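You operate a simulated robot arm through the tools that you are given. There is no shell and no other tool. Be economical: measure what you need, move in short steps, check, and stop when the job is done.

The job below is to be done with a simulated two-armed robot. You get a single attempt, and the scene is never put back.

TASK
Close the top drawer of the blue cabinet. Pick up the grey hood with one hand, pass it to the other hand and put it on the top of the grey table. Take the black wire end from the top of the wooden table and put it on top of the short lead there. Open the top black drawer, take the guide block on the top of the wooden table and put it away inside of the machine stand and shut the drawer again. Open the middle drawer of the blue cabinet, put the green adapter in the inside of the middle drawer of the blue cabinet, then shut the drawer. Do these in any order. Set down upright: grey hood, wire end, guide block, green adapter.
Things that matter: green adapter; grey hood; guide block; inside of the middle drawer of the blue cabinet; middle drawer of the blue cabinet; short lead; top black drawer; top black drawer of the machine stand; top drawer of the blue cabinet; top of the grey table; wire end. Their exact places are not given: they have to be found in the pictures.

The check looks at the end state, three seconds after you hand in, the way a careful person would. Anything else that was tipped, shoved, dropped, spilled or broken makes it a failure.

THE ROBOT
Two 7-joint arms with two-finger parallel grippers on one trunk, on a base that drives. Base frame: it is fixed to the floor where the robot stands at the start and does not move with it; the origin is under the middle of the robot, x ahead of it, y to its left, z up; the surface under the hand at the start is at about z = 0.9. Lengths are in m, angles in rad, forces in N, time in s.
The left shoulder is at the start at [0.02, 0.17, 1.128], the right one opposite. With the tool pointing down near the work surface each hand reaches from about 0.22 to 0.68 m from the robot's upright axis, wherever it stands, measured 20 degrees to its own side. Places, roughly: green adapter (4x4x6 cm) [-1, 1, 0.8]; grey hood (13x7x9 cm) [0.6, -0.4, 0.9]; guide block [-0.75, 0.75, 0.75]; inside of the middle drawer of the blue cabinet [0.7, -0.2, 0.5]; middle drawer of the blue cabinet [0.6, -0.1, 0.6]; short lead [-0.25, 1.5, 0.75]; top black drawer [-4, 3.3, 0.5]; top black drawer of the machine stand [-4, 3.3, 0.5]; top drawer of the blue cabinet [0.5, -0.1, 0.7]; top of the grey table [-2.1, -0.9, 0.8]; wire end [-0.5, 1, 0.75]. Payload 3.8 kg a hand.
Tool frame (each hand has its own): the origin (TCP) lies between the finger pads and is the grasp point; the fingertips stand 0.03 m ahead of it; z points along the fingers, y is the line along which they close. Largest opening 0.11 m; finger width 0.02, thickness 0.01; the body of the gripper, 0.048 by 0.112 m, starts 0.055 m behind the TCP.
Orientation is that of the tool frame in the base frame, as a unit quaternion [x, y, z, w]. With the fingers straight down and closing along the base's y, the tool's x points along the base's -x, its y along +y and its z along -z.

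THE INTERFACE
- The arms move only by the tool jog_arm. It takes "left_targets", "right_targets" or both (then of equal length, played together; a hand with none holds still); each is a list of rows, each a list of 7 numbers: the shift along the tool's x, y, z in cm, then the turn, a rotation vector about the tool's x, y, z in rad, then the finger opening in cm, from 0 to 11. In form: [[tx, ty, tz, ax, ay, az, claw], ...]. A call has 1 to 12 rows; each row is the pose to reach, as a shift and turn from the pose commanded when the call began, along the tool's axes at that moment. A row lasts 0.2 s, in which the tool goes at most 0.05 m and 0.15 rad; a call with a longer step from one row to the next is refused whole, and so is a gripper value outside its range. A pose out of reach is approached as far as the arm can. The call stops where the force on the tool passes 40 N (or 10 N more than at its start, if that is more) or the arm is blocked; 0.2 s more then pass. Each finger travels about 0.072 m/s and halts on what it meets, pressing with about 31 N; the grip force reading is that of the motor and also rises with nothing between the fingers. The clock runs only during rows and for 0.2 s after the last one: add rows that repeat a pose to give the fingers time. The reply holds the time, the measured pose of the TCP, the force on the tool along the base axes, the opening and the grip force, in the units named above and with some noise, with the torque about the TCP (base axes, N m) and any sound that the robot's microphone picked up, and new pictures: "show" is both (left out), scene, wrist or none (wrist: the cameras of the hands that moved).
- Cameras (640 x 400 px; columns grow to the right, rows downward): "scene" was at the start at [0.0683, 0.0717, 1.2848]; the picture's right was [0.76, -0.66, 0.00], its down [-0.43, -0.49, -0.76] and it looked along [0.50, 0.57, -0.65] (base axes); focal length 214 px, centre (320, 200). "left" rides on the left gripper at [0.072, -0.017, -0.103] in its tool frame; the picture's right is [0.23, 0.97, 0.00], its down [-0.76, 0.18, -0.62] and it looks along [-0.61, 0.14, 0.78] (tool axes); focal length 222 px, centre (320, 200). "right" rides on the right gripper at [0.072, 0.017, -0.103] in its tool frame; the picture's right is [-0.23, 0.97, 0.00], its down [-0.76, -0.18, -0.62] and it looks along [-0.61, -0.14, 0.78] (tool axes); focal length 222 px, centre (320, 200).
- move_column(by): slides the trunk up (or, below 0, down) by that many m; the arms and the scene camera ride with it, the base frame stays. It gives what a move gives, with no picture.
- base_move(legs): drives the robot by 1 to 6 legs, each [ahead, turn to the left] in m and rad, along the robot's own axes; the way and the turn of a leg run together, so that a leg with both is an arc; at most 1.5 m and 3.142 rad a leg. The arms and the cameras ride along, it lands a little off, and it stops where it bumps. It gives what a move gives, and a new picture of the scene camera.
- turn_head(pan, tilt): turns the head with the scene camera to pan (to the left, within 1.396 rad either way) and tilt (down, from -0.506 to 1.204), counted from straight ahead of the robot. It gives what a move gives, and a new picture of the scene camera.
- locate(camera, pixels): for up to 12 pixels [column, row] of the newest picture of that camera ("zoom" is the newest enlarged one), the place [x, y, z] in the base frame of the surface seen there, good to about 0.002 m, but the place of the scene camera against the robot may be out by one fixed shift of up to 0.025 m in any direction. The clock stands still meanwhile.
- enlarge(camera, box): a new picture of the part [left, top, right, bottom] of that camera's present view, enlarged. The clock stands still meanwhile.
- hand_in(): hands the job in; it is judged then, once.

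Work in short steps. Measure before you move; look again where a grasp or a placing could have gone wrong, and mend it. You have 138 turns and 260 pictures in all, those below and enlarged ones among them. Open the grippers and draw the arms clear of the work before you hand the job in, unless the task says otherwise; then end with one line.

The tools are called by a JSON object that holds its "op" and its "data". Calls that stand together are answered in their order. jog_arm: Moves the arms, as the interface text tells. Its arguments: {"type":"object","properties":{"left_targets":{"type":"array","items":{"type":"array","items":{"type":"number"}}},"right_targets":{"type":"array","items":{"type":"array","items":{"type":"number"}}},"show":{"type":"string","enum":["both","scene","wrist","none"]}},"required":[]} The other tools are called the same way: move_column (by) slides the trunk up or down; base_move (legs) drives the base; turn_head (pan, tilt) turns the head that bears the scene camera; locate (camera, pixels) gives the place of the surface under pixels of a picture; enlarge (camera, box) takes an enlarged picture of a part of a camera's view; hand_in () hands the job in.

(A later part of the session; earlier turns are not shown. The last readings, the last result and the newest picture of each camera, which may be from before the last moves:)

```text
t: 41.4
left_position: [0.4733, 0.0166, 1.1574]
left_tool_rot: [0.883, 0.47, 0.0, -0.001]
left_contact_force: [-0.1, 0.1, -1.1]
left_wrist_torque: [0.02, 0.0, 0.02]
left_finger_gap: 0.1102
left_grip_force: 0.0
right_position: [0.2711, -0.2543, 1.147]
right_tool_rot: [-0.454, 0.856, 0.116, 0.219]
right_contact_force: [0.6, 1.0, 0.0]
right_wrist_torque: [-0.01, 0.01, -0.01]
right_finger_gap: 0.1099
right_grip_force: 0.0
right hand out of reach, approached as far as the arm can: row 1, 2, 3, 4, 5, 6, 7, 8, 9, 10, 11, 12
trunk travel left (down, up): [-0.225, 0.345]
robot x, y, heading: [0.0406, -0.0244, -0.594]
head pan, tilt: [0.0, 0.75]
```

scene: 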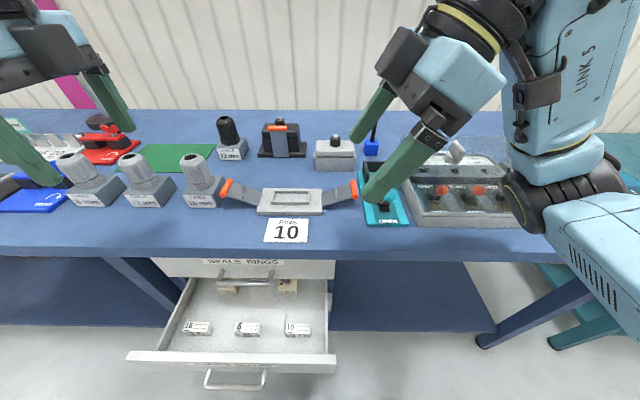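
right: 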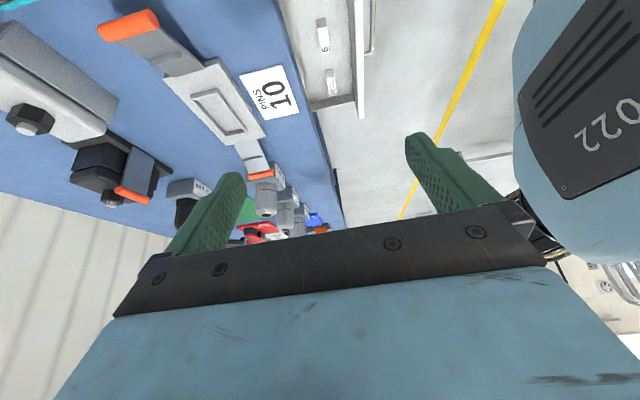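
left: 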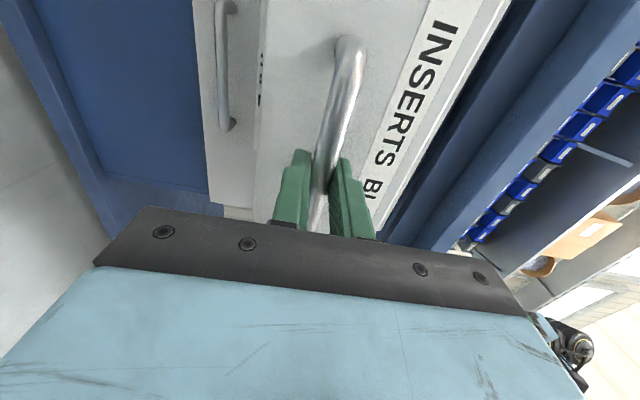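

The right arm seems at a wrist limit in this orientation. New plan: take the hood by its black nipple with the hand unturned, then yaw it the other way for the left hand. First I unwind the right hand, in two small steps to see how the commanded pose behaves.

{"op": "jog_arm", "data": {"right_targets": [[0, 0, 0, 0, 0.13, 0, 11], [0, 0, 0, 0, 0.26, 0, 11], [0, 0, 0, 0, 0.38, 0, 11], [0, 0, 0, 0, 0.5, 0, 11]], "show": "none"}}

{"op": "jog_arm", "data": {"right_targets": [[0, 0, 0, 0, 0, 0.14, 11], [0, 0, 0, 0, 0, 0.28, 11], [0, 0, 0, 0, 0, 0.42, 11], [0, 0, 0, 0, 0, 0.57, 11], [0, 0, 0, 0, 0, 0.71, 11], [0, 0, 0, 0, 0, 0.85, 11], [0, 0, 0, 0, 0, 0.99, 11], [0, 0, 0, 0, 0, 1.13, 11], [0, 0, 0, 0, 0, 1.28, 11], [0, 0, 0, 0, 0, 1.42, 11], [0, 0, 0, 0, 0, 1.57, 11], [0, 0, 0, 0, 0, 1.57, 11]], "show": "wrist"}}

```text
t: 42.4
left_position: [0.4744, 0.0174, 1.1567]
left_tool_rot: [0.882, 0.471, -0.001, 0.0]
left_contact_force: [-0.7, 0.0, 1.1]
left_wrist_torque: [-0.03, 0.0, 0.02]
left_finger_gap: 0.11
left_grip_force: 0.0
right_position: [0.2712, -0.251, 1.1455]
right_tool_rot: [-0.469, 0.883, -0.002, -0.001]
right_contact_force: [-1.1, -0.6, 0.7]
right_wrist_torque: [-0.01, 0.0, -0.04]
right_finger_gap: 0.11
right_grip_force: 0.1
right hand out of reach, approached as far as the arm can: row 2, 3, 4
trunk travel left (down, up): [-0.225, 0.345]
robot x, y, heading: [0.0379, -0.0258, -0.593]
head pan, tilt: [0.0, 0.75]
```

```text
t: 45.0
left_position: [0.4738, 0.0153, 1.1569]
left_tool_rot: [0.882, 0.471, -0.001, -0.001]
left_contact_force: [-0.5, 0.1, -0.3]
left_wrist_torque: [-0.02, 0.02, 0.0]
left_finger_gap: 0.1101
left_grip_force: 0.0
right_position: [0.2722, -0.2528, 1.1439]
right_tool_rot: [0.293, 0.956, 0.0, 0.0]
right_contact_force: [0.0, 0.4, 0.3]
right_wrist_torque: [0.02, -0.04, -0.01]
right_finger_gap: 0.11
right_grip_force: 0.0
trunk travel left (down, up): [-0.225, 0.345]
robot x, y, heading: [0.0351, -0.025, -0.588]
head pan, tilt: [0.0, 0.75]
```

right: 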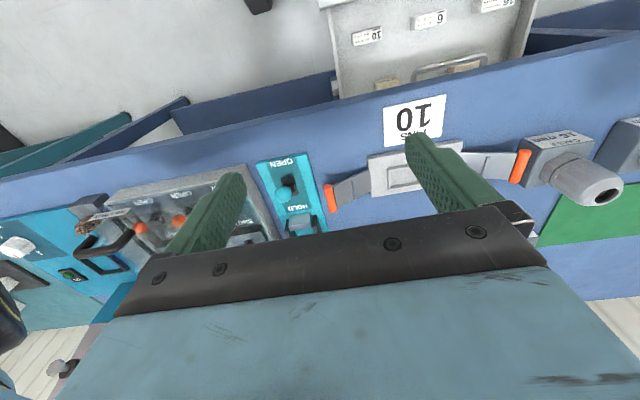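

The commanded pose gets clipped to the reached one — good. Right hand is back to straight. I move it forward 25 cm toward the hood and look.

{"op": "jog_arm", "data": {"right_targets": [[-5, 0, 0, 0, 0, 0, 9], [-10, 0, 0, 0, 0, 0, 7], [-15, 0.5, 0, 0, 0, 0, 5.5], [-20, 1, 0, 0, 0, 0, 5.5], [-25, 2.3, 2, 0, 0, 0, 5.5], [-27, 2.3, 4, 0, 0, 0, 5.5], [-27, 2.3, 4, 0, 0, 0, 5.5]]}}

```text
refused: row 3 steps farther than a row can; nothing moved
```

Row 3 just exceeded the 5 cm step; I shorten it.

{"op": "jog_arm", "data": {"right_targets": [[-4.5, 0, 0, 0, 0, 0, 9], [-9, 0, 0, 0, 0, 0, 7], [-13.5, 0.5, 0, 0, 0, 0, 5.5], [-18, 1, 0, 0, 0, 0, 5.5], [-22, 2, 1, 0, 0, 0, 5.5], [-25, 2.3, 3, 0, 0, 0, 5.5], [-27, 2.3, 4, 0, 0, 0, 5.5], [-27, 2.3, 4, 0, 0, 0, 5.5]]}}

```text
t: 46.8
left_position: [0.4744, 0.0142, 1.1561]
left_tool_rot: [0.883, 0.47, 0.0, -0.001]
left_contact_force: [0.2, 0.1, -0.9]
left_wrist_torque: [0.0, -0.02, 0.02]
left_finger_gap: 0.1102
left_grip_force: 0.0
right_position: [0.5034, -0.3837, 1.1021]
right_tool_rot: [0.292, 0.957, -0.001, 0.0]
right_contact_force: [0.8, 0.4, -0.4]
right_wrist_torque: [0.01, 0.01, 0.02]
right_finger_gap: 0.055
right_grip_force: 0.0
right hand out of reach, approached as far as the arm can: row 7, 8
trunk travel left (down, up): [-0.225, 0.345]
robot x, y, heading: [0.0399, -0.0277, -0.593]
head pan, tilt: [0.0, 0.75]
```

scene: 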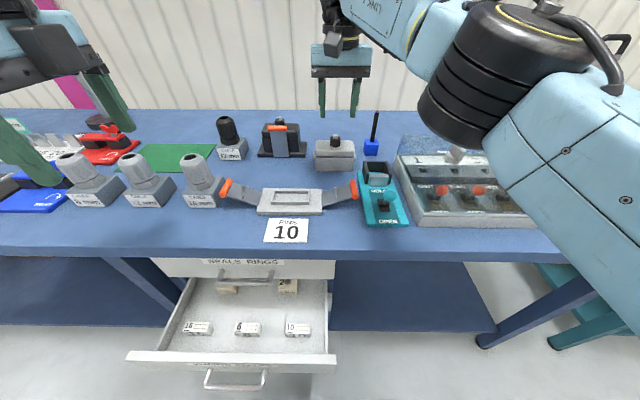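
right: 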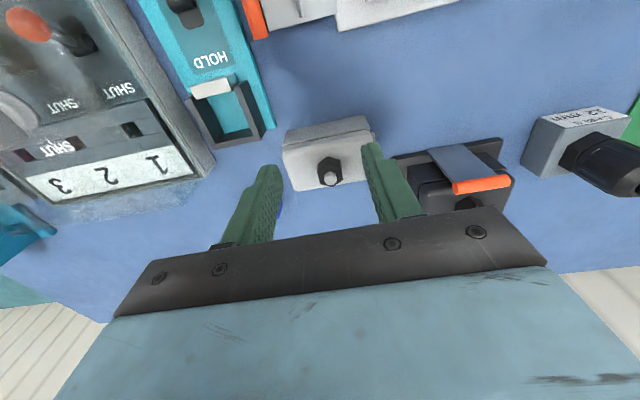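

The hood is right between the fingers in the wrist view, nipple at (328,170). I locate it.

{"op": "locate", "data": {"camera": "right", "pixels": [[328, 178], [327, 162], [285, 148], [368, 130], [294, 185], [350, 180], [320, 140], [286, 170], [320, 130], [316, 168], [341, 165]]}}

```text
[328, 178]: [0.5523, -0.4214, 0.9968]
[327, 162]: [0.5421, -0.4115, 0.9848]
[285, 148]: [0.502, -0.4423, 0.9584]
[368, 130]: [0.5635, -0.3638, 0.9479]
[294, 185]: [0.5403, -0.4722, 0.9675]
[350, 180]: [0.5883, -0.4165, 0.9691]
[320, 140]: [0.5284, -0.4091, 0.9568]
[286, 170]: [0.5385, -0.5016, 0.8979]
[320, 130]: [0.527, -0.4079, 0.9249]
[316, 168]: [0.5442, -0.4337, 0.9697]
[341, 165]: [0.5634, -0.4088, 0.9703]
```

Nipple centre is at u 0.694, v −0.039, top z 0.997; body top 0.97. I go over it and down so the fingertips stop just above the body, then look.

{"op": "jog_arm", "data": {"right_targets": [[-1, -0.1, 2.5, 0, 0, 0, 5.5], [-2.5, -0.2, 4.5, 0, 0, 0, 5.5], [-4.5, -0.3, 6, 0, 0, 0, 5.5], [-6.2, -0.3, 7, 0, 0, 0, 5.5], [-6.2, -0.3, 8.5, 0, 0, 0, 5.5], [-6.2, -0.3, 9.7, 0, 0, 0, 5.5], [-6.2, -0.3, 9.7, 0, 0, 0, 5.5]], "show": "wrist"}}

```text
t: 48.4
left_position: [0.4749, 0.0149, 1.1583]
left_tool_rot: [0.882, 0.471, -0.001, -0.001]
left_contact_force: [-0.5, 0.1, 1.1]
left_wrist_torque: [-0.02, -0.02, 0.0]
left_finger_gap: 0.1101
left_grip_force: 0.1
right_position: [0.5149, -0.414, 1.007]
right_tool_rot: [0.292, 0.956, 0.0, 0.001]
right_contact_force: [0.4, 0.6, 0.3]
right_wrist_torque: [-0.01, -0.03, -0.02]
right_finger_gap: 0.055
right_grip_force: 0.0
right hand out of reach, approached as far as the arm can: row 2, 3, 4, 5, 6, 7
trunk travel left (down, up): [-0.225, 0.345]
robot x, y, heading: [0.0407, -0.0259, -0.592]
head pan, tilt: [0.0, 0.75]
```

right: 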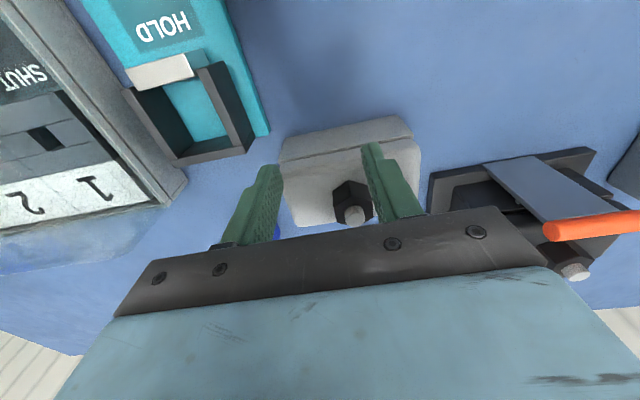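

The arm falls short by about 4 cm when pointing straight down. I lift 3 cm, pitch the hand 0.5 rad so it points forward-down (wrist nearer), and approach the nipple again.

{"op": "jog_arm", "data": {"right_targets": [[0, 0, -3, 0, 0, 0, 5.5], [0, 0.8, -3.5, 0, -0.13, 0, 5.5], [0, 1.6, -3.5, 0, -0.26, 0, 5.5], [0, 1.6, -3.5, 0, -0.38, 0, 5.5], [0, 1.6, -3.5, 0, -0.5, 0, 5.5], [-1.3, 1.6, -3.5, 0, -0.5, 0, 5.5], [-2.6, 1.6, -3.5, 0, -0.5, 0, 5.5], [-2.6, 1.6, -2, 0, -0.5, 0, 5.5], [-2.6, 1.6, -0.5, 0, -0.5, 0, 5.5], [-2.6, 1.6, 0.2, 0, -0.5, 0, 5.5], [-2.6, 1.6, 0.2, 0, -0.5, 0, 5.5]]}}

```text
t: 50.8
left_position: [0.4729, 0.016, 1.1564]
left_tool_rot: [0.882, 0.471, 0.0, 0.0]
left_contact_force: [0.2, 0.7, 0.0]
left_wrist_torque: [0.0, 0.0, 0.01]
left_finger_gap: 0.11
left_grip_force: 0.1
right_position: [0.5431, -0.4166, 1.0041]
right_tool_rot: [0.282, 0.927, -0.072, 0.237]
right_contact_force: [0.6, -0.1, 0.3]
right_wrist_torque: [0.0, 0.01, -0.01]
right_finger_gap: 0.0551
right_grip_force: 0.0
right hand out of reach, approached as far as the arm can: row 1
trunk travel left (down, up): [-0.225, 0.345]
robot x, y, heading: [0.0419, -0.0261, -0.591]
head pan, tilt: [0.0, 0.75]
```

scene: 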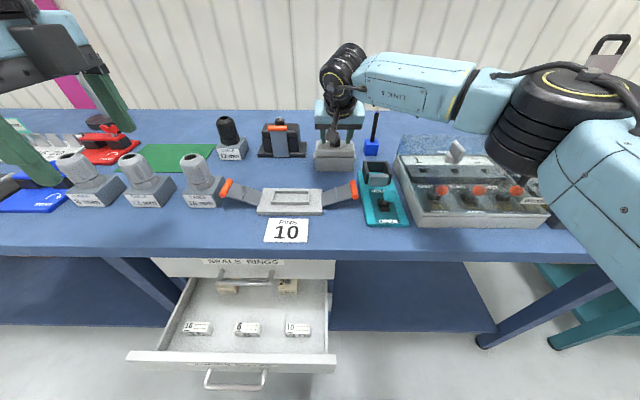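
right: 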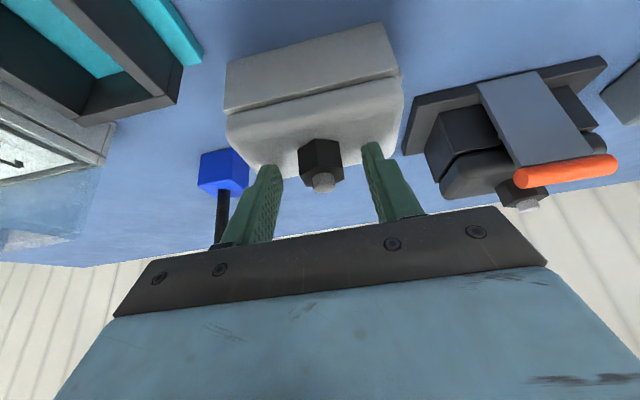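

The nipple is centred between the fingers. I close and lift 6 cm while watching the grip.

{"op": "jog_arm", "data": {"right_targets": [[0, 0, 0, 0, 0, 0, 3], [0, 0, 0, 0, 0, 0, 0], [0, 0, 0, 0, 0, 0, 0], [0, 0, 0, 0, 0, 0, 0], [0.5, 0, -1, 0, 0, 0, 0], [1.5, 0, -2.5, 0, 0, 0, 0], [2.5, 0, -4.5, 0, 0, 0, 0], [3.5, 0, -6.5, 0, 0, 0, 0]]}}

```text
t: 52.6
left_position: [0.4745, 0.0148, 1.1565]
left_tool_rot: [0.882, 0.471, 0.0, -0.001]
left_contact_force: [0.8, -0.6, -0.1]
left_wrist_torque: [-0.01, 0.04, -0.01]
left_finger_gap: 0.1099
left_grip_force: 0.0
right_position: [0.4923, -0.3805, 1.0451]
right_tool_rot: [0.283, 0.926, -0.073, 0.237]
right_contact_force: [0.2, 0.3, -2.4]
right_wrist_torque: [0.03, -0.02, 0.01]
right_finger_gap: 0.0311
right_grip_force: 31.0
trunk travel left (down, up): [-0.225, 0.345]
robot x, y, heading: [0.0377, -0.0235, -0.592]
head pan, tilt: [0.0, 0.75]
```

scene: 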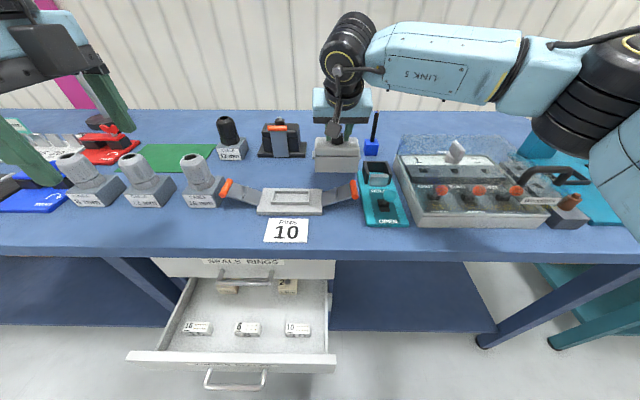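
right: 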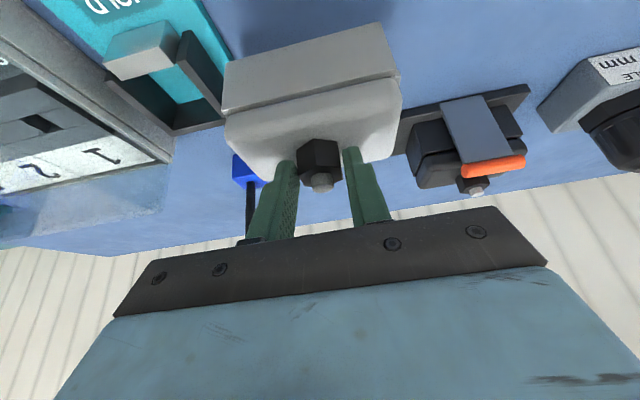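

The hood hangs from the right hand (about 2.4 N). I raise it and bring it nearer, while tilting the left hand so it points to the right and downward, waiting on the left.

{"op": "jog_arm", "data": {"right_targets": [[-1.2, 0, -2.2, 0, 0, 0, 0], [-2.4, 0, -4.4, 0, 0, 0, 0], [-1.5, 1, -7, 0, 0, 0, 0], [0, 2, -9, 0, 0, 0, 0], [1.5, 3, -11, 0, 0, 0, 0], [3, 4, -13, 0, 0, 0, 0], [4.2, 5, -14.3, 0, 0, 0, 0], [5.3, 6, -15.4, 0, 0, 0, 0], [5.3, 6, -15.4, 0, 0, 0, 0]], "left_targets": [[1, 0, 0, 0, 0, 0, 11], [2, 0, 0, 0, -0.1, 0, 11], [3, 0, 0, 0, -0.2, 0, 11], [4, 0, 0, 0, -0.3, 0, 11], [5, 0, 0, 0, -0.4, 0, 11], [6, 0, 0, 0, -0.5, 0, 11], [7, 0, 0, 0, -0.6, 0, 11], [8, 0, 0, 0, -0.7, 0, 11], [8, 0, 0, 0, -0.8, 0, 11]]}}

```text
t: 54.6
left_position: [0.5194, 0.0817, 1.1551]
left_tool_rot: [0.812, 0.433, -0.345, 0.183]
left_contact_force: [0.0, 0.1, -0.2]
left_wrist_torque: [0.0, 0.02, 0.0]
left_finger_gap: 0.1103
left_grip_force: 0.1
right_position: [0.4251, -0.2645, 1.1562]
right_tool_rot: [0.282, 0.927, -0.071, 0.237]
right_contact_force: [0.0, -0.7, -1.9]
right_wrist_torque: [-0.01, 0.04, 0.0]
right_finger_gap: 0.0309
right_grip_force: 31.3
trunk travel left (down, up): [-0.225, 0.345]
robot x, y, heading: [0.0348, -0.0258, -0.591]
head pan, tilt: [0.0, 0.75]
```

scene: 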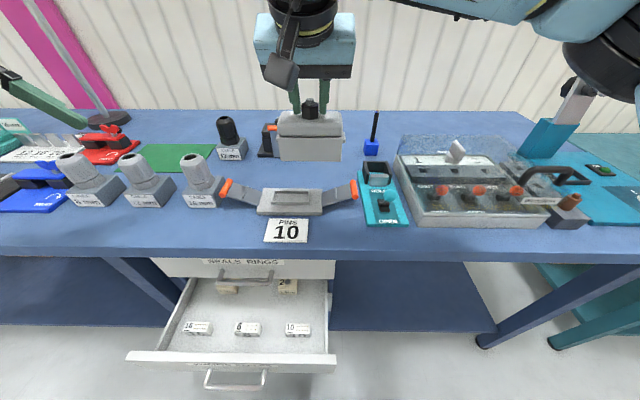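
right: 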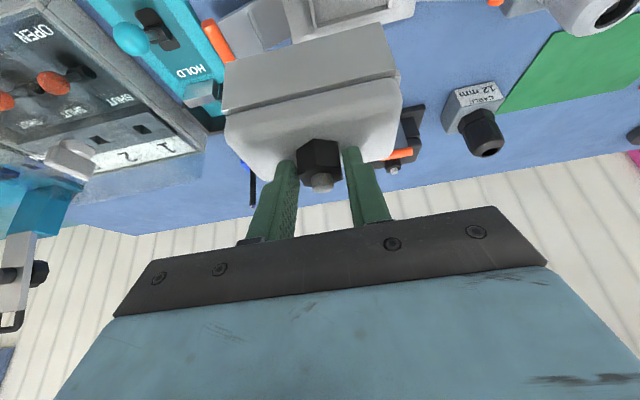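
left: 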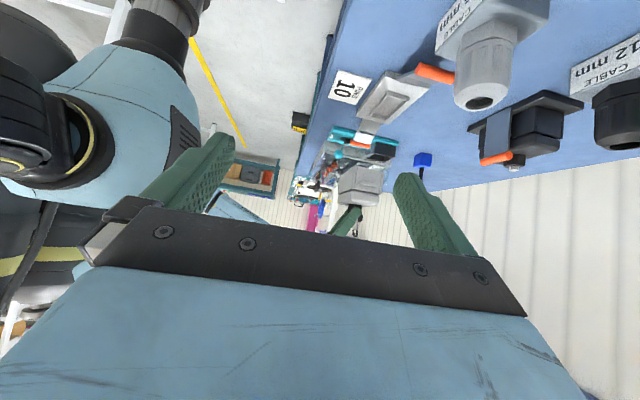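

The left hand is well placed; it sees the hood's end at (362,185). I measure the held hood from both wrist cameras.

{"op": "locate", "data": {"camera": "right", "pixels": [[320, 183], [310, 110], [310, 85], [225, 105], [398, 75], [240, 150], [390, 130], [223, 65], [385, 30]]}}

{"op": "locate", "data": {"camera": "left", "pixels": [[362, 185], [342, 180], [384, 183], [362, 197], [365, 172]]}}

```text
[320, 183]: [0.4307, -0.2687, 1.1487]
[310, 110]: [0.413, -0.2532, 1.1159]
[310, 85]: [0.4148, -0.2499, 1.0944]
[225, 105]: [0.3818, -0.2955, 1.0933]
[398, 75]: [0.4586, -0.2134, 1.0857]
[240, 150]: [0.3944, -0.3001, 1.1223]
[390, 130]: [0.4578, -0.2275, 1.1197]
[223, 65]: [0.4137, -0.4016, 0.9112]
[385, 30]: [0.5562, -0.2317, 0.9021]
```

```text
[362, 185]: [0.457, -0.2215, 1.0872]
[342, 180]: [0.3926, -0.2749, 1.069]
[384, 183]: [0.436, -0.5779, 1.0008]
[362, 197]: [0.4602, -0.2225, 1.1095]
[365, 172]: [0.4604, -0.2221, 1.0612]
```

Hood end face is at v 0.073, its centre at u≈0.511. I bring the left hand to a pre-approach 16 cm back along its axis and check.

{"op": "jog_arm", "data": {"left_targets": [[-2.5, 2.5, 1, 0, 0, 0, 11], [-5, 5, 3, 0, 0, 0, 11], [-7.5, 7.5, 5, 0, 0, 0, 11], [-10.5, 10, 7, 0, 0, 0, 11], [-13.5, 12, 9, 0, 0, 0, 11], [-16, 12.7, 11, 0, 0, 0, 11], [-16.8, 12.7, 13, 0, 0, 0, 11], [-16.8, 12.7, 13, 0, 0, 0, 11]]}}

```text
t: 56.4
left_position: [0.5054, -0.1634, 1.1879]
left_tool_rot: [0.813, 0.434, -0.345, 0.182]
left_contact_force: [0.7, -0.2, 1.3]
left_wrist_torque: [-0.02, 0.01, -0.02]
left_finger_gap: 0.11
left_grip_force: 0.0
right_position: [0.4253, -0.2643, 1.1563]
right_tool_rot: [0.282, 0.927, -0.072, 0.237]
right_contact_force: [-0.2, 0.2, -1.9]
right_wrist_torque: [0.0, 0.02, -0.02]
right_finger_gap: 0.0309
right_grip_force: 31.3
trunk travel left (down, up): [-0.225, 0.345]
robot x, y, heading: [0.0399, -0.0236, -0.585]
head pan, tilt: [0.0, 0.75]
```

scene: 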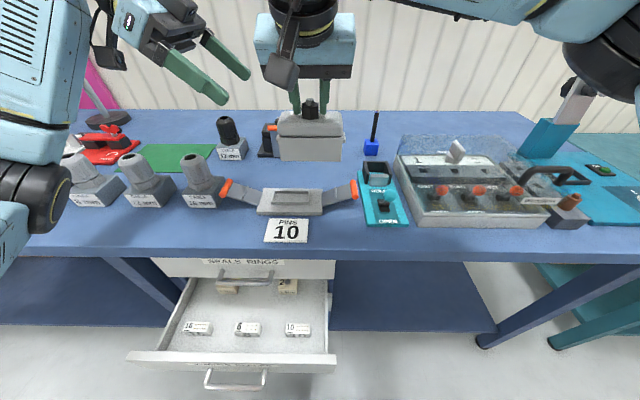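
left: 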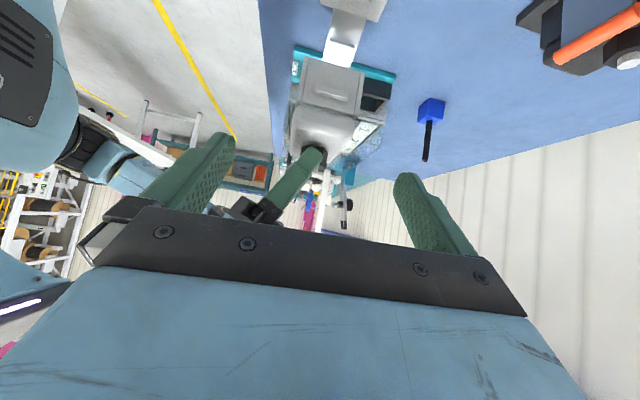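

The hood's end is centred between the left fingers. I approach along the tool axis 12.5 cm.

{"op": "jog_arm", "data": {"left_targets": [[0, 0, 3, 0, 0, 0, 11], [0, 0, 6, 0, 0, 0, 11], [0, 0, 9, 0, 0, 0, 11], [0, 0, 11, 0, 0, 0, 11], [0, 0, 12.5, 0, 0, 0, 11], [0, 0, 12.5, 0, 0, 0, 11]]}}

```text
t: 57.8
left_position: [0.4568, -0.2393, 1.0992]
left_tool_rot: [0.813, 0.433, -0.345, 0.182]
left_contact_force: [0.1, -0.9, -0.1]
left_wrist_torque: [0.0, -0.01, 0.02]
left_finger_gap: 0.1101
left_grip_force: 0.1
right_position: [0.4257, -0.2659, 1.1559]
right_tool_rot: [0.282, 0.927, -0.073, 0.237]
right_contact_force: [0.4, 0.0, -3.1]
right_wrist_torque: [0.03, 0.03, 0.0]
right_finger_gap: 0.0312
right_grip_force: 31.1
trunk travel left (down, up): [-0.225, 0.345]
robot x, y, heading: [0.0389, -0.0282, -0.589]
head pan, tilt: [0.0, 0.75]
```

scene: 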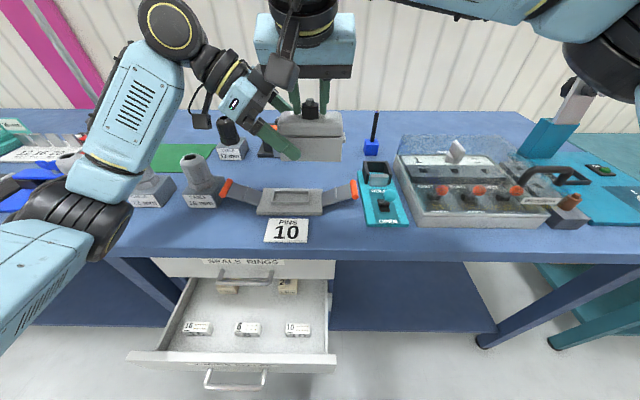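
left: 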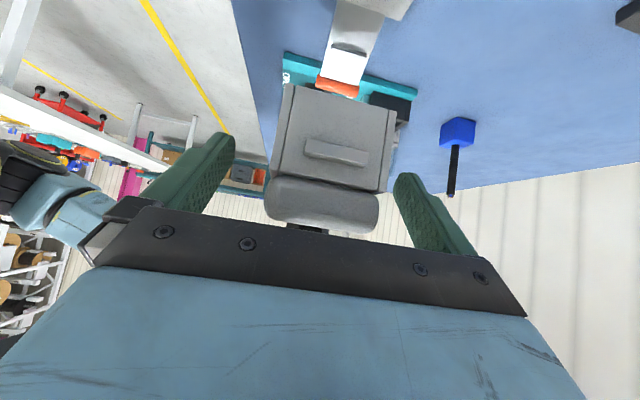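

The hood sits slightly toward the far finger; I shift 0.7 cm forward and close on it.

{"op": "jog_arm", "data": {"left_targets": [[0, 0.7, 0, 0, 0, 0, 11], [0, 0.7, 0, 0, 0, 0, 9], [0, 0.7, 0, 0, 0, 0, 7.5], [0, 0.7, 0, 0, 0, 0, 6], [0, 0.7, 0, 0, 0, 0, 4], [0, 0.7, 0, 0, 0, 0, 4]], "show": "wrist"}}

```text
t: 59.2
left_position: [0.4619, -0.2416, 1.0999]
left_tool_rot: [0.814, 0.431, -0.344, 0.181]
left_contact_force: [-19.1, 16.5, -0.2]
left_wrist_torque: [-0.49, -0.18, -1.11]
left_finger_gap: 0.0622
left_grip_force: 31.0
right_position: [0.4277, -0.2672, 1.1569]
right_tool_rot: [0.285, 0.926, -0.073, 0.238]
right_contact_force: [18.7, -17.6, -2.8]
right_wrist_torque: [-0.48, -0.85, 0.08]
right_finger_gap: 0.0308
right_grip_force: 30.5
trunk travel left (down, up): [-0.225, 0.345]
robot x, y, heading: [0.0395, -0.0263, -0.588]
head pan, tilt: [0.0, 0.75]
```

left: 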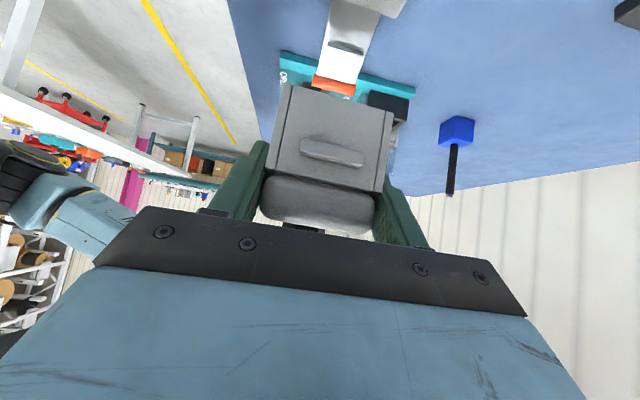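

Firm grip at 6.2 cm, but the two hands push against each other by ~25 N, so I ease back 0.6 cm, then open the right hand and retract it along its axis.

{"op": "jog_arm", "data": {"left_targets": [[0, -0.6, 0, 0, 0, 0, 3], [0, -0.6, 0, 0, 0, 0, 3]], "show": "none"}}

{"op": "jog_arm", "data": {"right_targets": [[0, 0, 0, 0, 0, 0, 4.5], [0, 0, 0, 0, 0, 0, 6], [0, 0, -1, 0, 0, 0, 6], [0, 0, -3, 0, 0, 0, 6], [0, 0, -6, 0, 0, 0, 6], [0, 0, -9, 0, 0, 0, 6], [1, -3, -11, 0, 0, 0, 6], [2, -6, -12, 0, 0, 0, 6], [3, -9, -12, 0, 0, 0, 6], [3, -9, -12, 0, 0, 0, 6]]}}

```text
t: 59.8
left_position: [0.4585, -0.2403, 1.1001]
left_tool_rot: [0.812, 0.435, -0.345, 0.182]
left_contact_force: [0.6, 3.7, 0.0]
left_wrist_torque: [0.1, 0.48, -0.31]
left_finger_gap: 0.0624
left_grip_force: 31.4
right_position: [0.4236, -0.2651, 1.1553]
right_tool_rot: [0.281, 0.927, -0.072, 0.237]
right_contact_force: [-0.5, -2.0, 0.0]
right_wrist_torque: [-0.2, -0.54, 0.21]
right_finger_gap: 0.0311
right_grip_force: 31.2
trunk travel left (down, up): [-0.225, 0.345]
robot x, y, heading: [0.0386, -0.0276, -0.594]
head pan, tilt: [0.0, 0.75]
```

```text
t: 62.0
left_position: [0.4576, -0.2382, 1.1001]
left_tool_rot: [0.813, 0.433, -0.345, 0.182]
left_contact_force: [0.7, -0.7, 0.0]
left_wrist_torque: [0.07, -0.03, 0.04]
left_finger_gap: 0.0623
left_grip_force: 30.7
right_position: [0.3085, -0.2929, 1.2476]
right_tool_rot: [0.282, 0.927, -0.072, 0.237]
right_contact_force: [0.1, 0.2, -0.2]
right_wrist_torque: [0.01, 0.0, 0.03]
right_finger_gap: 0.0602
right_grip_force: 0.2
trunk travel left (down, up): [-0.225, 0.345]
robot x, y, heading: [0.036, -0.0246, -0.589]
head pan, tilt: [0.0, 0.75]
```

scene: 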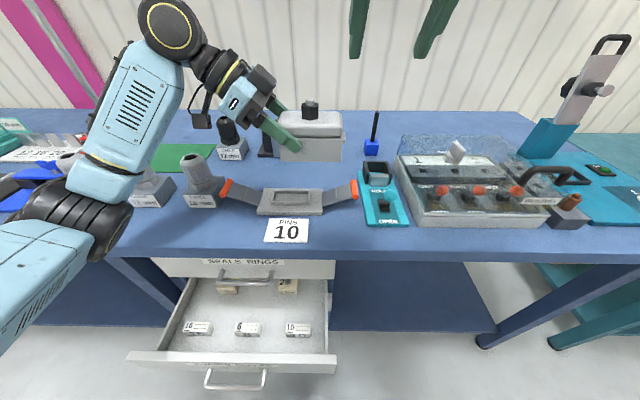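
right: 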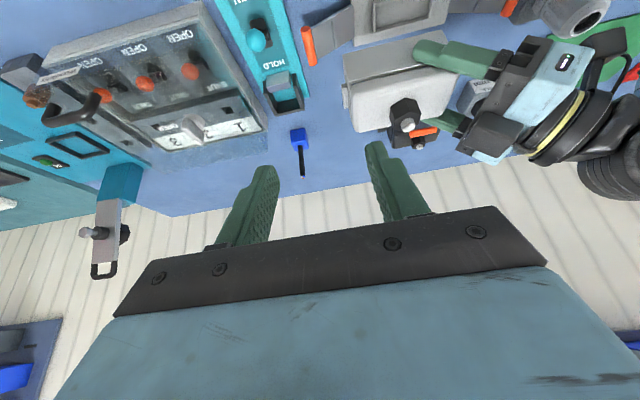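

The hood is now in the left hand. I draw the left hand in and up, then back off and turn right to look for the grey table.

{"op": "jog_arm", "data": {"left_targets": [[-1.4, 0, -1.4, 0, 0, 0, 3], [-2.9, -1, -2.8, 0, 0, 0, 3], [-1, -3, -5, 0, 0, 0, 3], [1, -5, -7, 0, 0, 0, 3], [3, -7, -9.5, 0, 0, 0, 3], [5, -9, -12, 0, 0, 0, 3], [6.9, -11, -14.2, 0, 0, 0, 3], [6.9, -13, -14.2, 0, 0, 0, 3]], "show": "none"}}

{"op": "base_move", "data": {"legs": [[-0.26, 0], [0, -1.57]]}}

{"op": "turn_head", "data": {"pan": -0.5, "tilt": 0.3}}

```text
t: 63.8
left_position: [0.4321, -0.0402, 1.1509]
left_tool_rot: [0.813, 0.432, -0.344, 0.181]
left_contact_force: [-0.3, -0.1, -2.4]
left_wrist_torque: [0.1, -0.06, -0.02]
left_finger_gap: 0.0621
left_grip_force: 31.2
right_position: [0.3065, -0.2939, 1.2477]
right_tool_rot: [0.281, 0.927, -0.071, 0.237]
right_contact_force: [0.2, 0.3, -0.5]
right_wrist_torque: [0.01, -0.01, -0.03]
right_finger_gap: 0.06
right_grip_force: 0.0
trunk travel left (down, up): [-0.225, 0.345]
robot x, y, heading: [0.0379, -0.0262, -0.59]
head pan, tilt: [0.0, 0.75]
```

```text
t: 69.6
left_position: [-0.2017, -0.2724, 1.149]
left_tool_rot: [0.88, -0.274, -0.371, -0.117]
left_contact_force: [-0.7, 0.0, -1.6]
left_wrist_torque: [-0.07, -0.09, 0.02]
left_finger_gap: 0.0619
left_grip_force: 31.0
right_position: [-0.4533, -0.1434, 1.2475]
right_tool_rot: [0.858, 0.45, -0.22, 0.115]
right_contact_force: [0.4, -1.1, 0.7]
right_wrist_torque: [-0.03, -0.01, -0.01]
right_finger_gap: 0.0597
right_grip_force: 0.1
trunk travel left (down, up): [-0.225, 0.345]
robot x, y, heading: [-0.1832, 0.1186, -2.173]
head pan, tilt: [0.0, 0.75]
```

scene: 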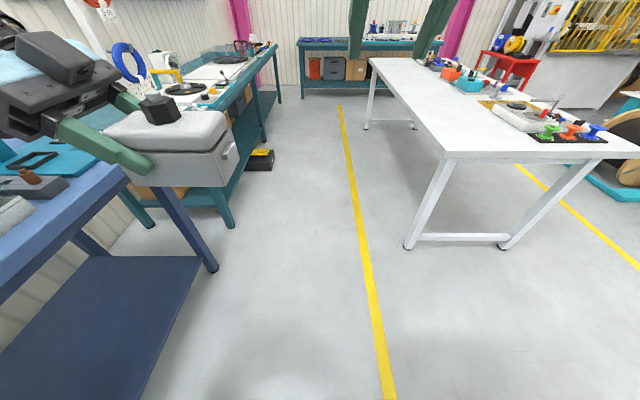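

```text
t: 70.5
left_position: [-0.2016, -0.2722, 1.1497]
left_tool_rot: [0.879, -0.274, -0.373, -0.117]
left_contact_force: [-0.3, -0.3, -2.9]
left_wrist_torque: [-0.06, -0.08, -0.02]
left_finger_gap: 0.0622
left_grip_force: 31.2
right_position: [-0.4544, -0.1438, 1.2482]
right_tool_rot: [0.858, 0.45, -0.22, 0.114]
right_contact_force: [-0.5, -0.3, 0.0]
right_wrist_torque: [0.0, -0.02, 0.0]
right_finger_gap: 0.06
right_grip_force: 0.0
trunk travel left (down, up): [-0.225, 0.345]
robot x, y, heading: [-0.1803, 0.1246, -2.17]
head pan, tilt: [-0.499, 0.3]
```

scene: 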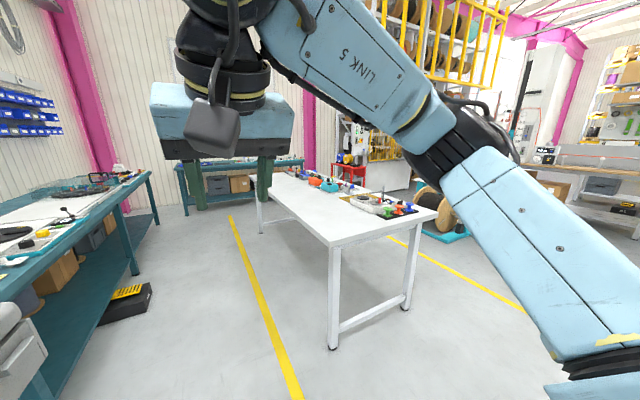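

The light grey table stands ahead-right, with a wide empty area on its near-left part. I locate its edges.

{"op": "locate", "data": {"camera": "scene", "pixels": [[330, 244], [436, 214], [290, 205], [350, 215], [265, 172], [320, 190], [330, 345], [372, 205], [310, 225]]}}

{"op": "enlarge", "data": {"camera": "scene", "box": [220, 140, 460, 290]}}

```text
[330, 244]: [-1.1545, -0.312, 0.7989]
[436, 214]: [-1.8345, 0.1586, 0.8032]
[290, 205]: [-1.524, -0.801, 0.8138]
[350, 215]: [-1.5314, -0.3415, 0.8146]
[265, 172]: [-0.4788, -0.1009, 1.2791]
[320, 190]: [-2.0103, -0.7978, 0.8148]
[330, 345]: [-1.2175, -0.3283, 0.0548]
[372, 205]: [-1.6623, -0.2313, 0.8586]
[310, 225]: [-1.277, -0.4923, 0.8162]
```

```text
2.67 times, centred on (340, 215) of scene
```

zoom: 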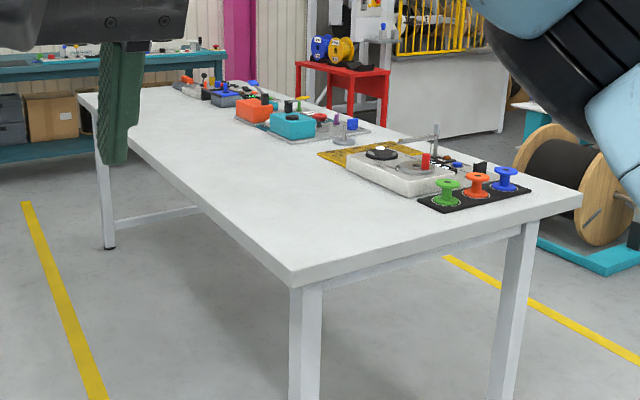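

That is the grey table (near edge at u≈−0.78, top z≈0.80), with free space along the near edge. I drive down the aisle, turn to face it, and come up to it.

{"op": "base_move", "data": {"legs": [[1.3, 0], [0, -1.571], [0.2, 0]]}}

{"op": "turn_head", "data": {"pan": 0.2, "tilt": 0.75}}

```text
t: 82.0
left_position: [-1.4737, -0.827, 1.1502]
left_tool_rot: [-0.439, 0.809, 0.184, 0.344]
left_contact_force: [-0.5, 0.3, -2.4]
left_wrist_torque: [-0.08, 0.01, 0.0]
left_finger_gap: 0.0619
left_grip_force: 30.6
right_position: [-1.3536, -0.5733, 1.2475]
right_tool_rot: [0.929, -0.276, -0.237, -0.071]
right_contact_force: [0.5, -0.1, -0.9]
right_wrist_torque: [-0.01, -0.01, 0.0]
right_finger_gap: 0.06
right_grip_force: 0.1
trunk travel left (down, up): [-0.225, 0.345]
robot x, y, heading: [-1.0779, -0.8389, 2.56]
head pan, tilt: [-0.499, 0.3]
```

scene: 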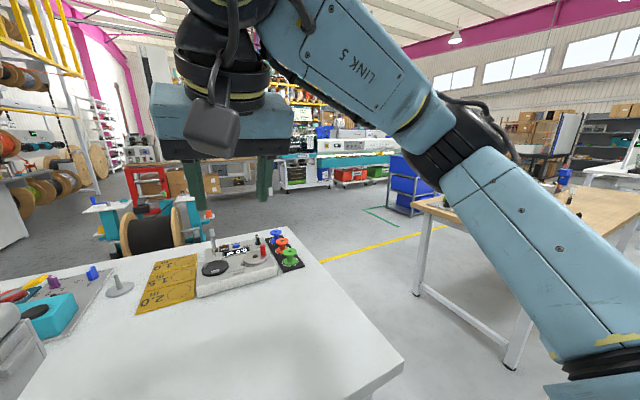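

```text
t: 83.1
left_position: [-1.4724, -0.8292, 1.1496]
left_tool_rot: [-0.439, 0.81, 0.185, 0.344]
left_contact_force: [0.3, -0.6, -2.8]
left_wrist_torque: [-0.1, 0.04, 0.0]
left_finger_gap: 0.0622
left_grip_force: 31.4
right_position: [-1.352, -0.5726, 1.248]
right_tool_rot: [0.929, -0.276, -0.237, -0.071]
right_contact_force: [-0.3, 0.3, -0.8]
right_wrist_torque: [-0.01, 0.0, -0.01]
right_finger_gap: 0.06
right_grip_force: 0.1
trunk travel left (down, up): [-0.225, 0.345]
robot x, y, heading: [-1.0821, -0.8361, 2.564]
head pan, tilt: [0.201, 0.75]
```

scene: 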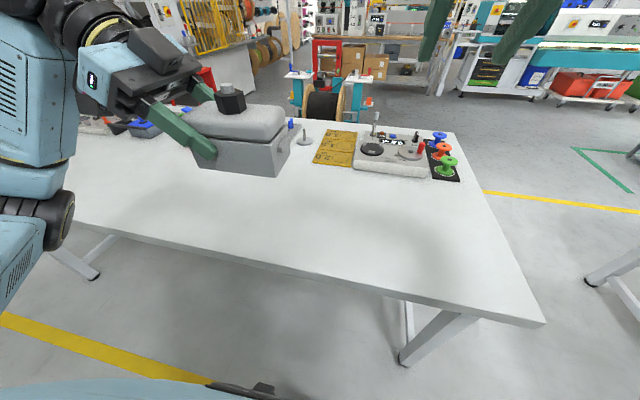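

The hood hangs over the table's free area. I measure the table surface and near edge below it.

{"op": "locate", "data": {"camera": "scene", "pixels": [[230, 255], [150, 200], [230, 200], [300, 180], [330, 220], [160, 150], [240, 175], [200, 125]]}}

{"op": "jog_arm", "data": {"left_targets": [[0, 2, 0, 0, 0, 0, 3], [0, 4, 0, 0, 0, 0, 3], [1.5, 6, 1.4, 0, 0, 0, 3], [4, 8, 4, 0, 0, 0, 3], [7, 10, 6.8, 0, 0, 0, 3], [10, 12, 9.7, 0, 0, 0, 3], [12.5, 13, 12.2, 0, 0, 0, 3], [14.5, 13, 14, 0, 0, 0, 3], [16, 13, 15.5, 0, 0, 0, 3], [17.5, 13, 17, 0, 0, 0, 3]]}}

```text
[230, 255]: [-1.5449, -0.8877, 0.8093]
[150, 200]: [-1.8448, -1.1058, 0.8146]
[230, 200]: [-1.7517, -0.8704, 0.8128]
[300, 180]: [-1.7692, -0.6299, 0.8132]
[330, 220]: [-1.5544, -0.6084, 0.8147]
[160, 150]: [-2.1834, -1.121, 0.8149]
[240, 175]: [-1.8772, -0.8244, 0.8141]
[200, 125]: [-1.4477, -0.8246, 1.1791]
```

```text
t: 85.3
left_position: [-1.5784, -0.7571, 0.9046]
left_tool_rot: [-0.439, 0.81, 0.185, 0.343]
left_contact_force: [-1.5, 0.7, -2.4]
left_wrist_torque: [-0.08, 0.05, -0.03]
left_finger_gap: 0.062
left_grip_force: 30.2
right_position: [-1.3514, -0.5742, 1.2477]
right_tool_rot: [0.929, -0.275, -0.238, -0.071]
right_contact_force: [0.0, 0.4, 0.6]
right_wrist_torque: [0.0, -0.01, -0.02]
right_finger_gap: 0.0602
right_grip_force: 0.0
trunk travel left (down, up): [-0.225, 0.345]
robot x, y, heading: [-1.0782, -0.8389, 2.57]
head pan, tilt: [0.201, 0.75]
```

scene: 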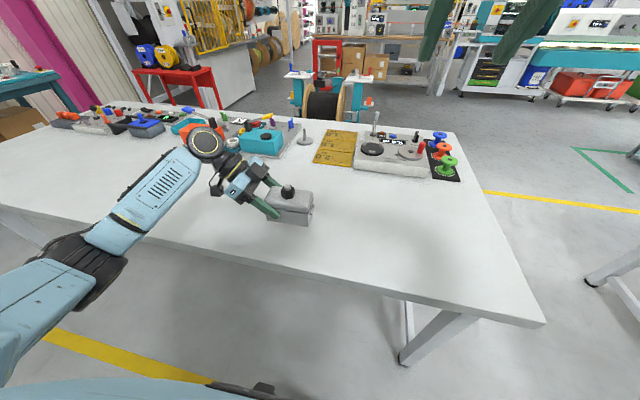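
left: 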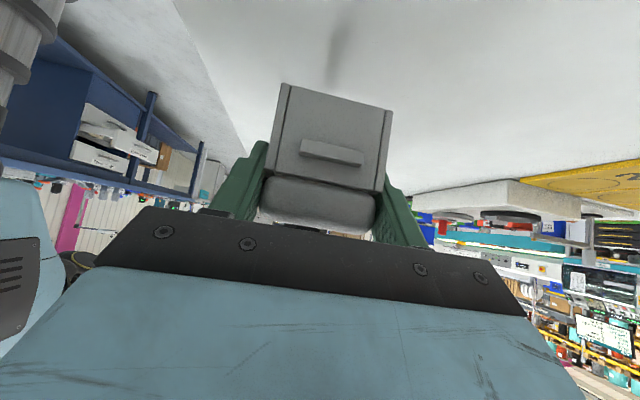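

The hood is about 5.5 cm above the table. I move 4 cm further in, then lower slowly until contact.

{"op": "jog_arm", "data": {"left_targets": [[0, 2, 0, 0, 0, 0, 3], [0, 4, 0, 0, 0, 0, 3], [1.4, 4, 1.4, 0, 0, 0, 3], [2.8, 4, 2.75, 0, 0, 0, 3], [3.2, 4, 3.1, 0, 0, 0, 3], [3.6, 4, 3.5, 0, 0, 0, 3], [3.8, 4, 3.7, 0, 0, 0, 3]]}}

```text
t: 86.9
left_position: [-1.6155, -0.7355, 0.8555]
left_tool_rot: [-0.439, 0.81, 0.184, 0.342]
left_contact_force: [-0.4, -0.3, -1.6]
left_wrist_torque: [-0.08, 0.04, -0.02]
left_finger_gap: 0.0619
left_grip_force: 31.3
right_position: [-1.3519, -0.5734, 1.2478]
right_tool_rot: [0.929, -0.276, -0.238, -0.071]
right_contact_force: [-0.1, -0.5, 0.1]
right_wrist_torque: [0.01, -0.01, 0.0]
right_finger_gap: 0.06
right_grip_force: 0.1
trunk travel left (down, up): [-0.225, 0.345]
robot x, y, heading: [-1.0806, -0.8387, 2.569]
head pan, tilt: [0.201, 0.75]
```

scene: 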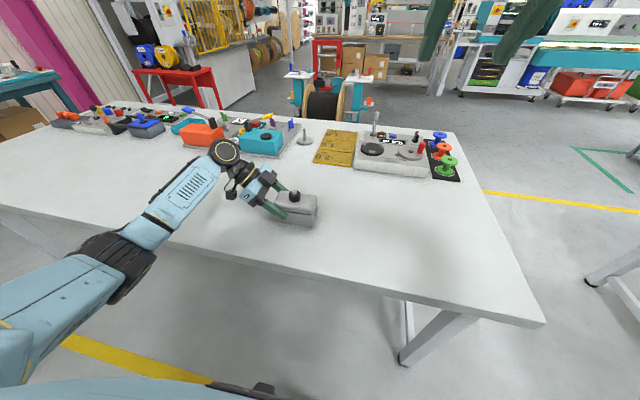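
left: 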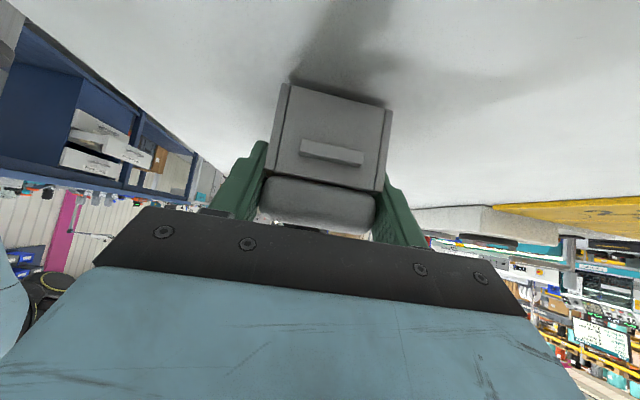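

Almost down (contact shadow at (335,85)). I lower in millimetre steps.

{"op": "jog_arm", "data": {"left_targets": [[0.2, 0, 0.2, 0, 0, 0, 3], [0.4, 0, 0.4, 0, 0, 0, 3], [0.4, 0, 0.4, 0, 0, 0, 3]], "show": "none"}}

{"op": "locate", "data": {"camera": "left", "pixels": [[285, 75], [390, 100], [275, 40], [420, 60], [340, 92], [340, 70]]}}

```text
t: 87.7
left_position: [-1.6153, -0.7363, 0.848]
left_tool_rot: [-0.439, 0.81, 0.185, 0.343]
left_contact_force: [-0.9, -1.5, 6.0]
left_wrist_torque: [-0.34, 0.0, -0.07]
left_finger_gap: 0.0619
left_grip_force: 31.3
right_position: [-1.352, -0.5737, 1.2484]
right_tool_rot: [0.929, -0.275, -0.238, -0.071]
right_contact_force: [0.3, -0.2, -0.5]
right_wrist_torque: [0.01, -0.02, 0.0]
right_finger_gap: 0.06
right_grip_force: 0.0
trunk travel left (down, up): [-0.225, 0.345]
robot x, y, heading: [-1.0805, -0.8353, 2.571]
head pan, tilt: [0.201, 0.75]
```

```text
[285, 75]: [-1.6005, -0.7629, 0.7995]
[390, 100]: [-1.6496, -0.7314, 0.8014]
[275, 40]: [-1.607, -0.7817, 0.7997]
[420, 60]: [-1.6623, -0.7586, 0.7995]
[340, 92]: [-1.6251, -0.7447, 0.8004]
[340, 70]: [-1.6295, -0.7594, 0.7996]
```

Contact (force swung from −2 to +6 N). I open and retract along the tool axis.

{"op": "jog_arm", "data": {"left_targets": [[0, 0, 0, 0, 0, 0, 7.5], [0, 0, 0, 0, 0, 0, 9.5], [0, 0, 0, 0, 0, 0, 10.8], [0, 0, -2, 0, 0, 0, 10.8], [0, 0, -5, 0, 0, 0, 10.8], [0, 0, -9, 0, 0, 0, 10.8], [0, 0, -13, 0, 0, 0, 10.8], [0, -3, -17, 0, 0, 0, 10.8], [0, -7, -20, 0, 0, 0, 10.8]]}}

```text
t: 89.7
left_position: [-1.6337, -0.8907, 0.9873]
left_tool_rot: [-0.437, 0.811, 0.184, 0.343]
left_contact_force: [-0.2, 0.0, 0.1]
left_wrist_torque: [-0.01, -0.02, -0.03]
left_finger_gap: 0.108
left_grip_force: 0.1
right_position: [-1.3518, -0.5725, 1.2471]
right_tool_rot: [0.929, -0.275, -0.237, -0.071]
right_contact_force: [0.5, -1.0, 0.0]
right_wrist_torque: [0.03, -0.01, -0.02]
right_finger_gap: 0.0598
right_grip_force: 0.0
trunk travel left (down, up): [-0.225, 0.345]
robot x, y, heading: [-1.0809, -0.8375, 2.566]
head pan, tilt: [0.201, 0.75]
```

scene: 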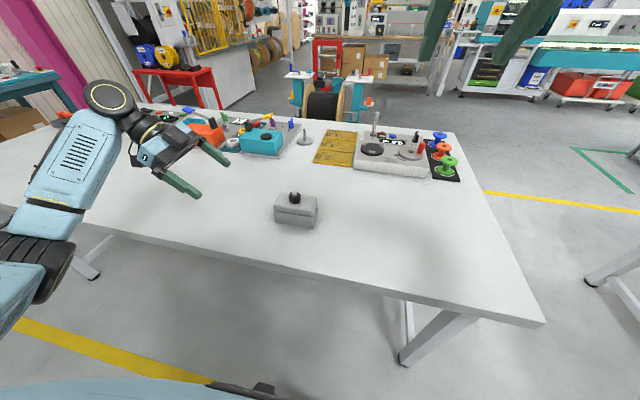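
left: 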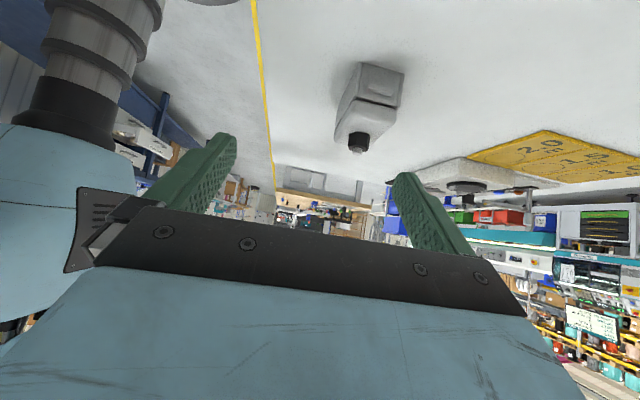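

The hood stands upright at (296,210). I bring both arms back to neutral poses: up and untilted.

{"op": "jog_arm", "data": {"left_targets": [[-1.4, 0, -1.4, 0, 0, 0, 9], [-2.9, -1, -2.8, 0, 0.14, 0, 7], [-5, -2, -5, 0, 0.28, 0, 6], [-7, -2, -7, 0, 0.42, 0, 6], [-9, -2, -9, 0, 0.56, 0, 6], [-10, -2, -10, 0, 0.7, 0, 6], [-10, -2, -10, 0, 0.8, 0, 6]], "right_targets": [[0, 0, 0, 0, 0.12, 0, 6], [0, 0, 0, 0, 0.25, 0, 6], [0, 0, 0, 0, 0.38, 0, 6], [0, 0, 0, 0, 0.5, 0, 6], [0, 0, 0, 0, 0.5, 0, 6], [0, 0, 0, 0, 0.5, 0, 6], [0, 0, 0, 0, 0.5, 0, 6]], "show": "none"}}

{"op": "jog_arm", "data": {"left_targets": [[-2, 0, 0, 0, 0, -0.14, 6], [-4, 0, 0, 0, 0, -0.28, 6], [-6, 0, 0, 0, 0, -0.42, 6], [-8, 0, 0, 0, 0, -0.57, 6], [-10, 0, 0, 0, 0, -0.71, 6], [-10, 0, 0, 0, 0, -0.85, 6], [-10, 0, 0, 0, 0, -0.99, 6], [-10, 0, 0, 0, 0, -1.13, 6], [-10, 0, 0, 0, 0, -1.28, 6], [-10, 0, 0, 0, 0, -1.42, 6], [-10, 0, 0, 0, 0, -1.57, 6]], "show": "none"}}

{"op": "base_move", "data": {"legs": [[-0.15, 0], [0, -1.571], [1.0, 0], [1.1, 0], [0, 1.571]]}}

```text
t: 91.3
left_position: [-1.6199, -0.9068, 1.1288]
left_tool_rot: [-0.477, 0.879, -0.001, 0.0]
left_contact_force: [-0.2, 0.0, -0.4]
left_wrist_torque: [0.0, -0.02, -0.04]
left_finger_gap: 0.0602
left_grip_force: 0.1
right_position: [-1.3525, -0.5737, 1.247]
right_tool_rot: [0.959, -0.284, 0.0, 0.0]
right_contact_force: [0.0, -0.3, 0.8]
right_wrist_torque: [0.01, 0.04, -0.02]
right_finger_gap: 0.06
right_grip_force: 0.0
trunk travel left (down, up): [-0.225, 0.345]
robot x, y, heading: [-1.0777, -0.8342, 2.562]
head pan, tilt: [0.201, 0.75]
```

```text
t: 93.7
left_position: [-1.5661, -0.8231, 1.1267]
left_tool_rot: [0.959, -0.284, 0.001, -0.001]
left_contact_force: [0.4, 1.0, 0.1]
left_wrist_torque: [0.0, 0.0, -0.03]
left_finger_gap: 0.0599
left_grip_force: 0.1
right_position: [-1.3532, -0.5721, 1.2468]
right_tool_rot: [0.959, -0.285, -0.001, 0.0]
right_contact_force: [0.1, -0.8, -0.1]
right_wrist_torque: [-0.02, 0.01, 0.02]
right_finger_gap: 0.0601
right_grip_force: 0.0
trunk travel left (down, up): [-0.225, 0.345]
robot x, y, heading: [-1.0777, -0.8384, 2.565]
head pan, tilt: [0.201, 0.75]
```

```text
t: 113.0
left_position: [-0.2249, 0.8801, 1.1272]
left_tool_rot: [0.955, -0.297, 0.0, 0.001]
left_contact_force: [0.2, 0.0, 0.2]
left_wrist_torque: [-0.02, 0.0, -0.02]
left_finger_gap: 0.06
left_grip_force: 0.1
right_position: [-0.0065, 1.1257, 1.2477]
right_tool_rot: [0.955, -0.297, 0.0, 0.0]
right_contact_force: [0.2, 0.2, 0.5]
right_wrist_torque: [-0.02, -0.02, -0.02]
right_finger_gap: 0.06
right_grip_force: 0.0
trunk travel left (down, up): [-0.225, 0.345]
robot x, y, heading: [0.2588, 0.8554, 2.539]
head pan, tilt: [0.201, 0.75]
```

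scene: 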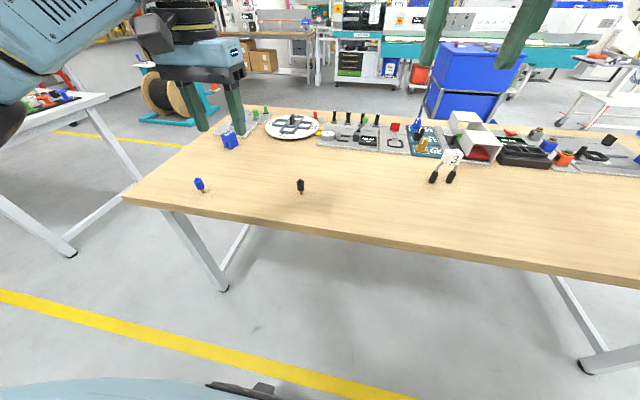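

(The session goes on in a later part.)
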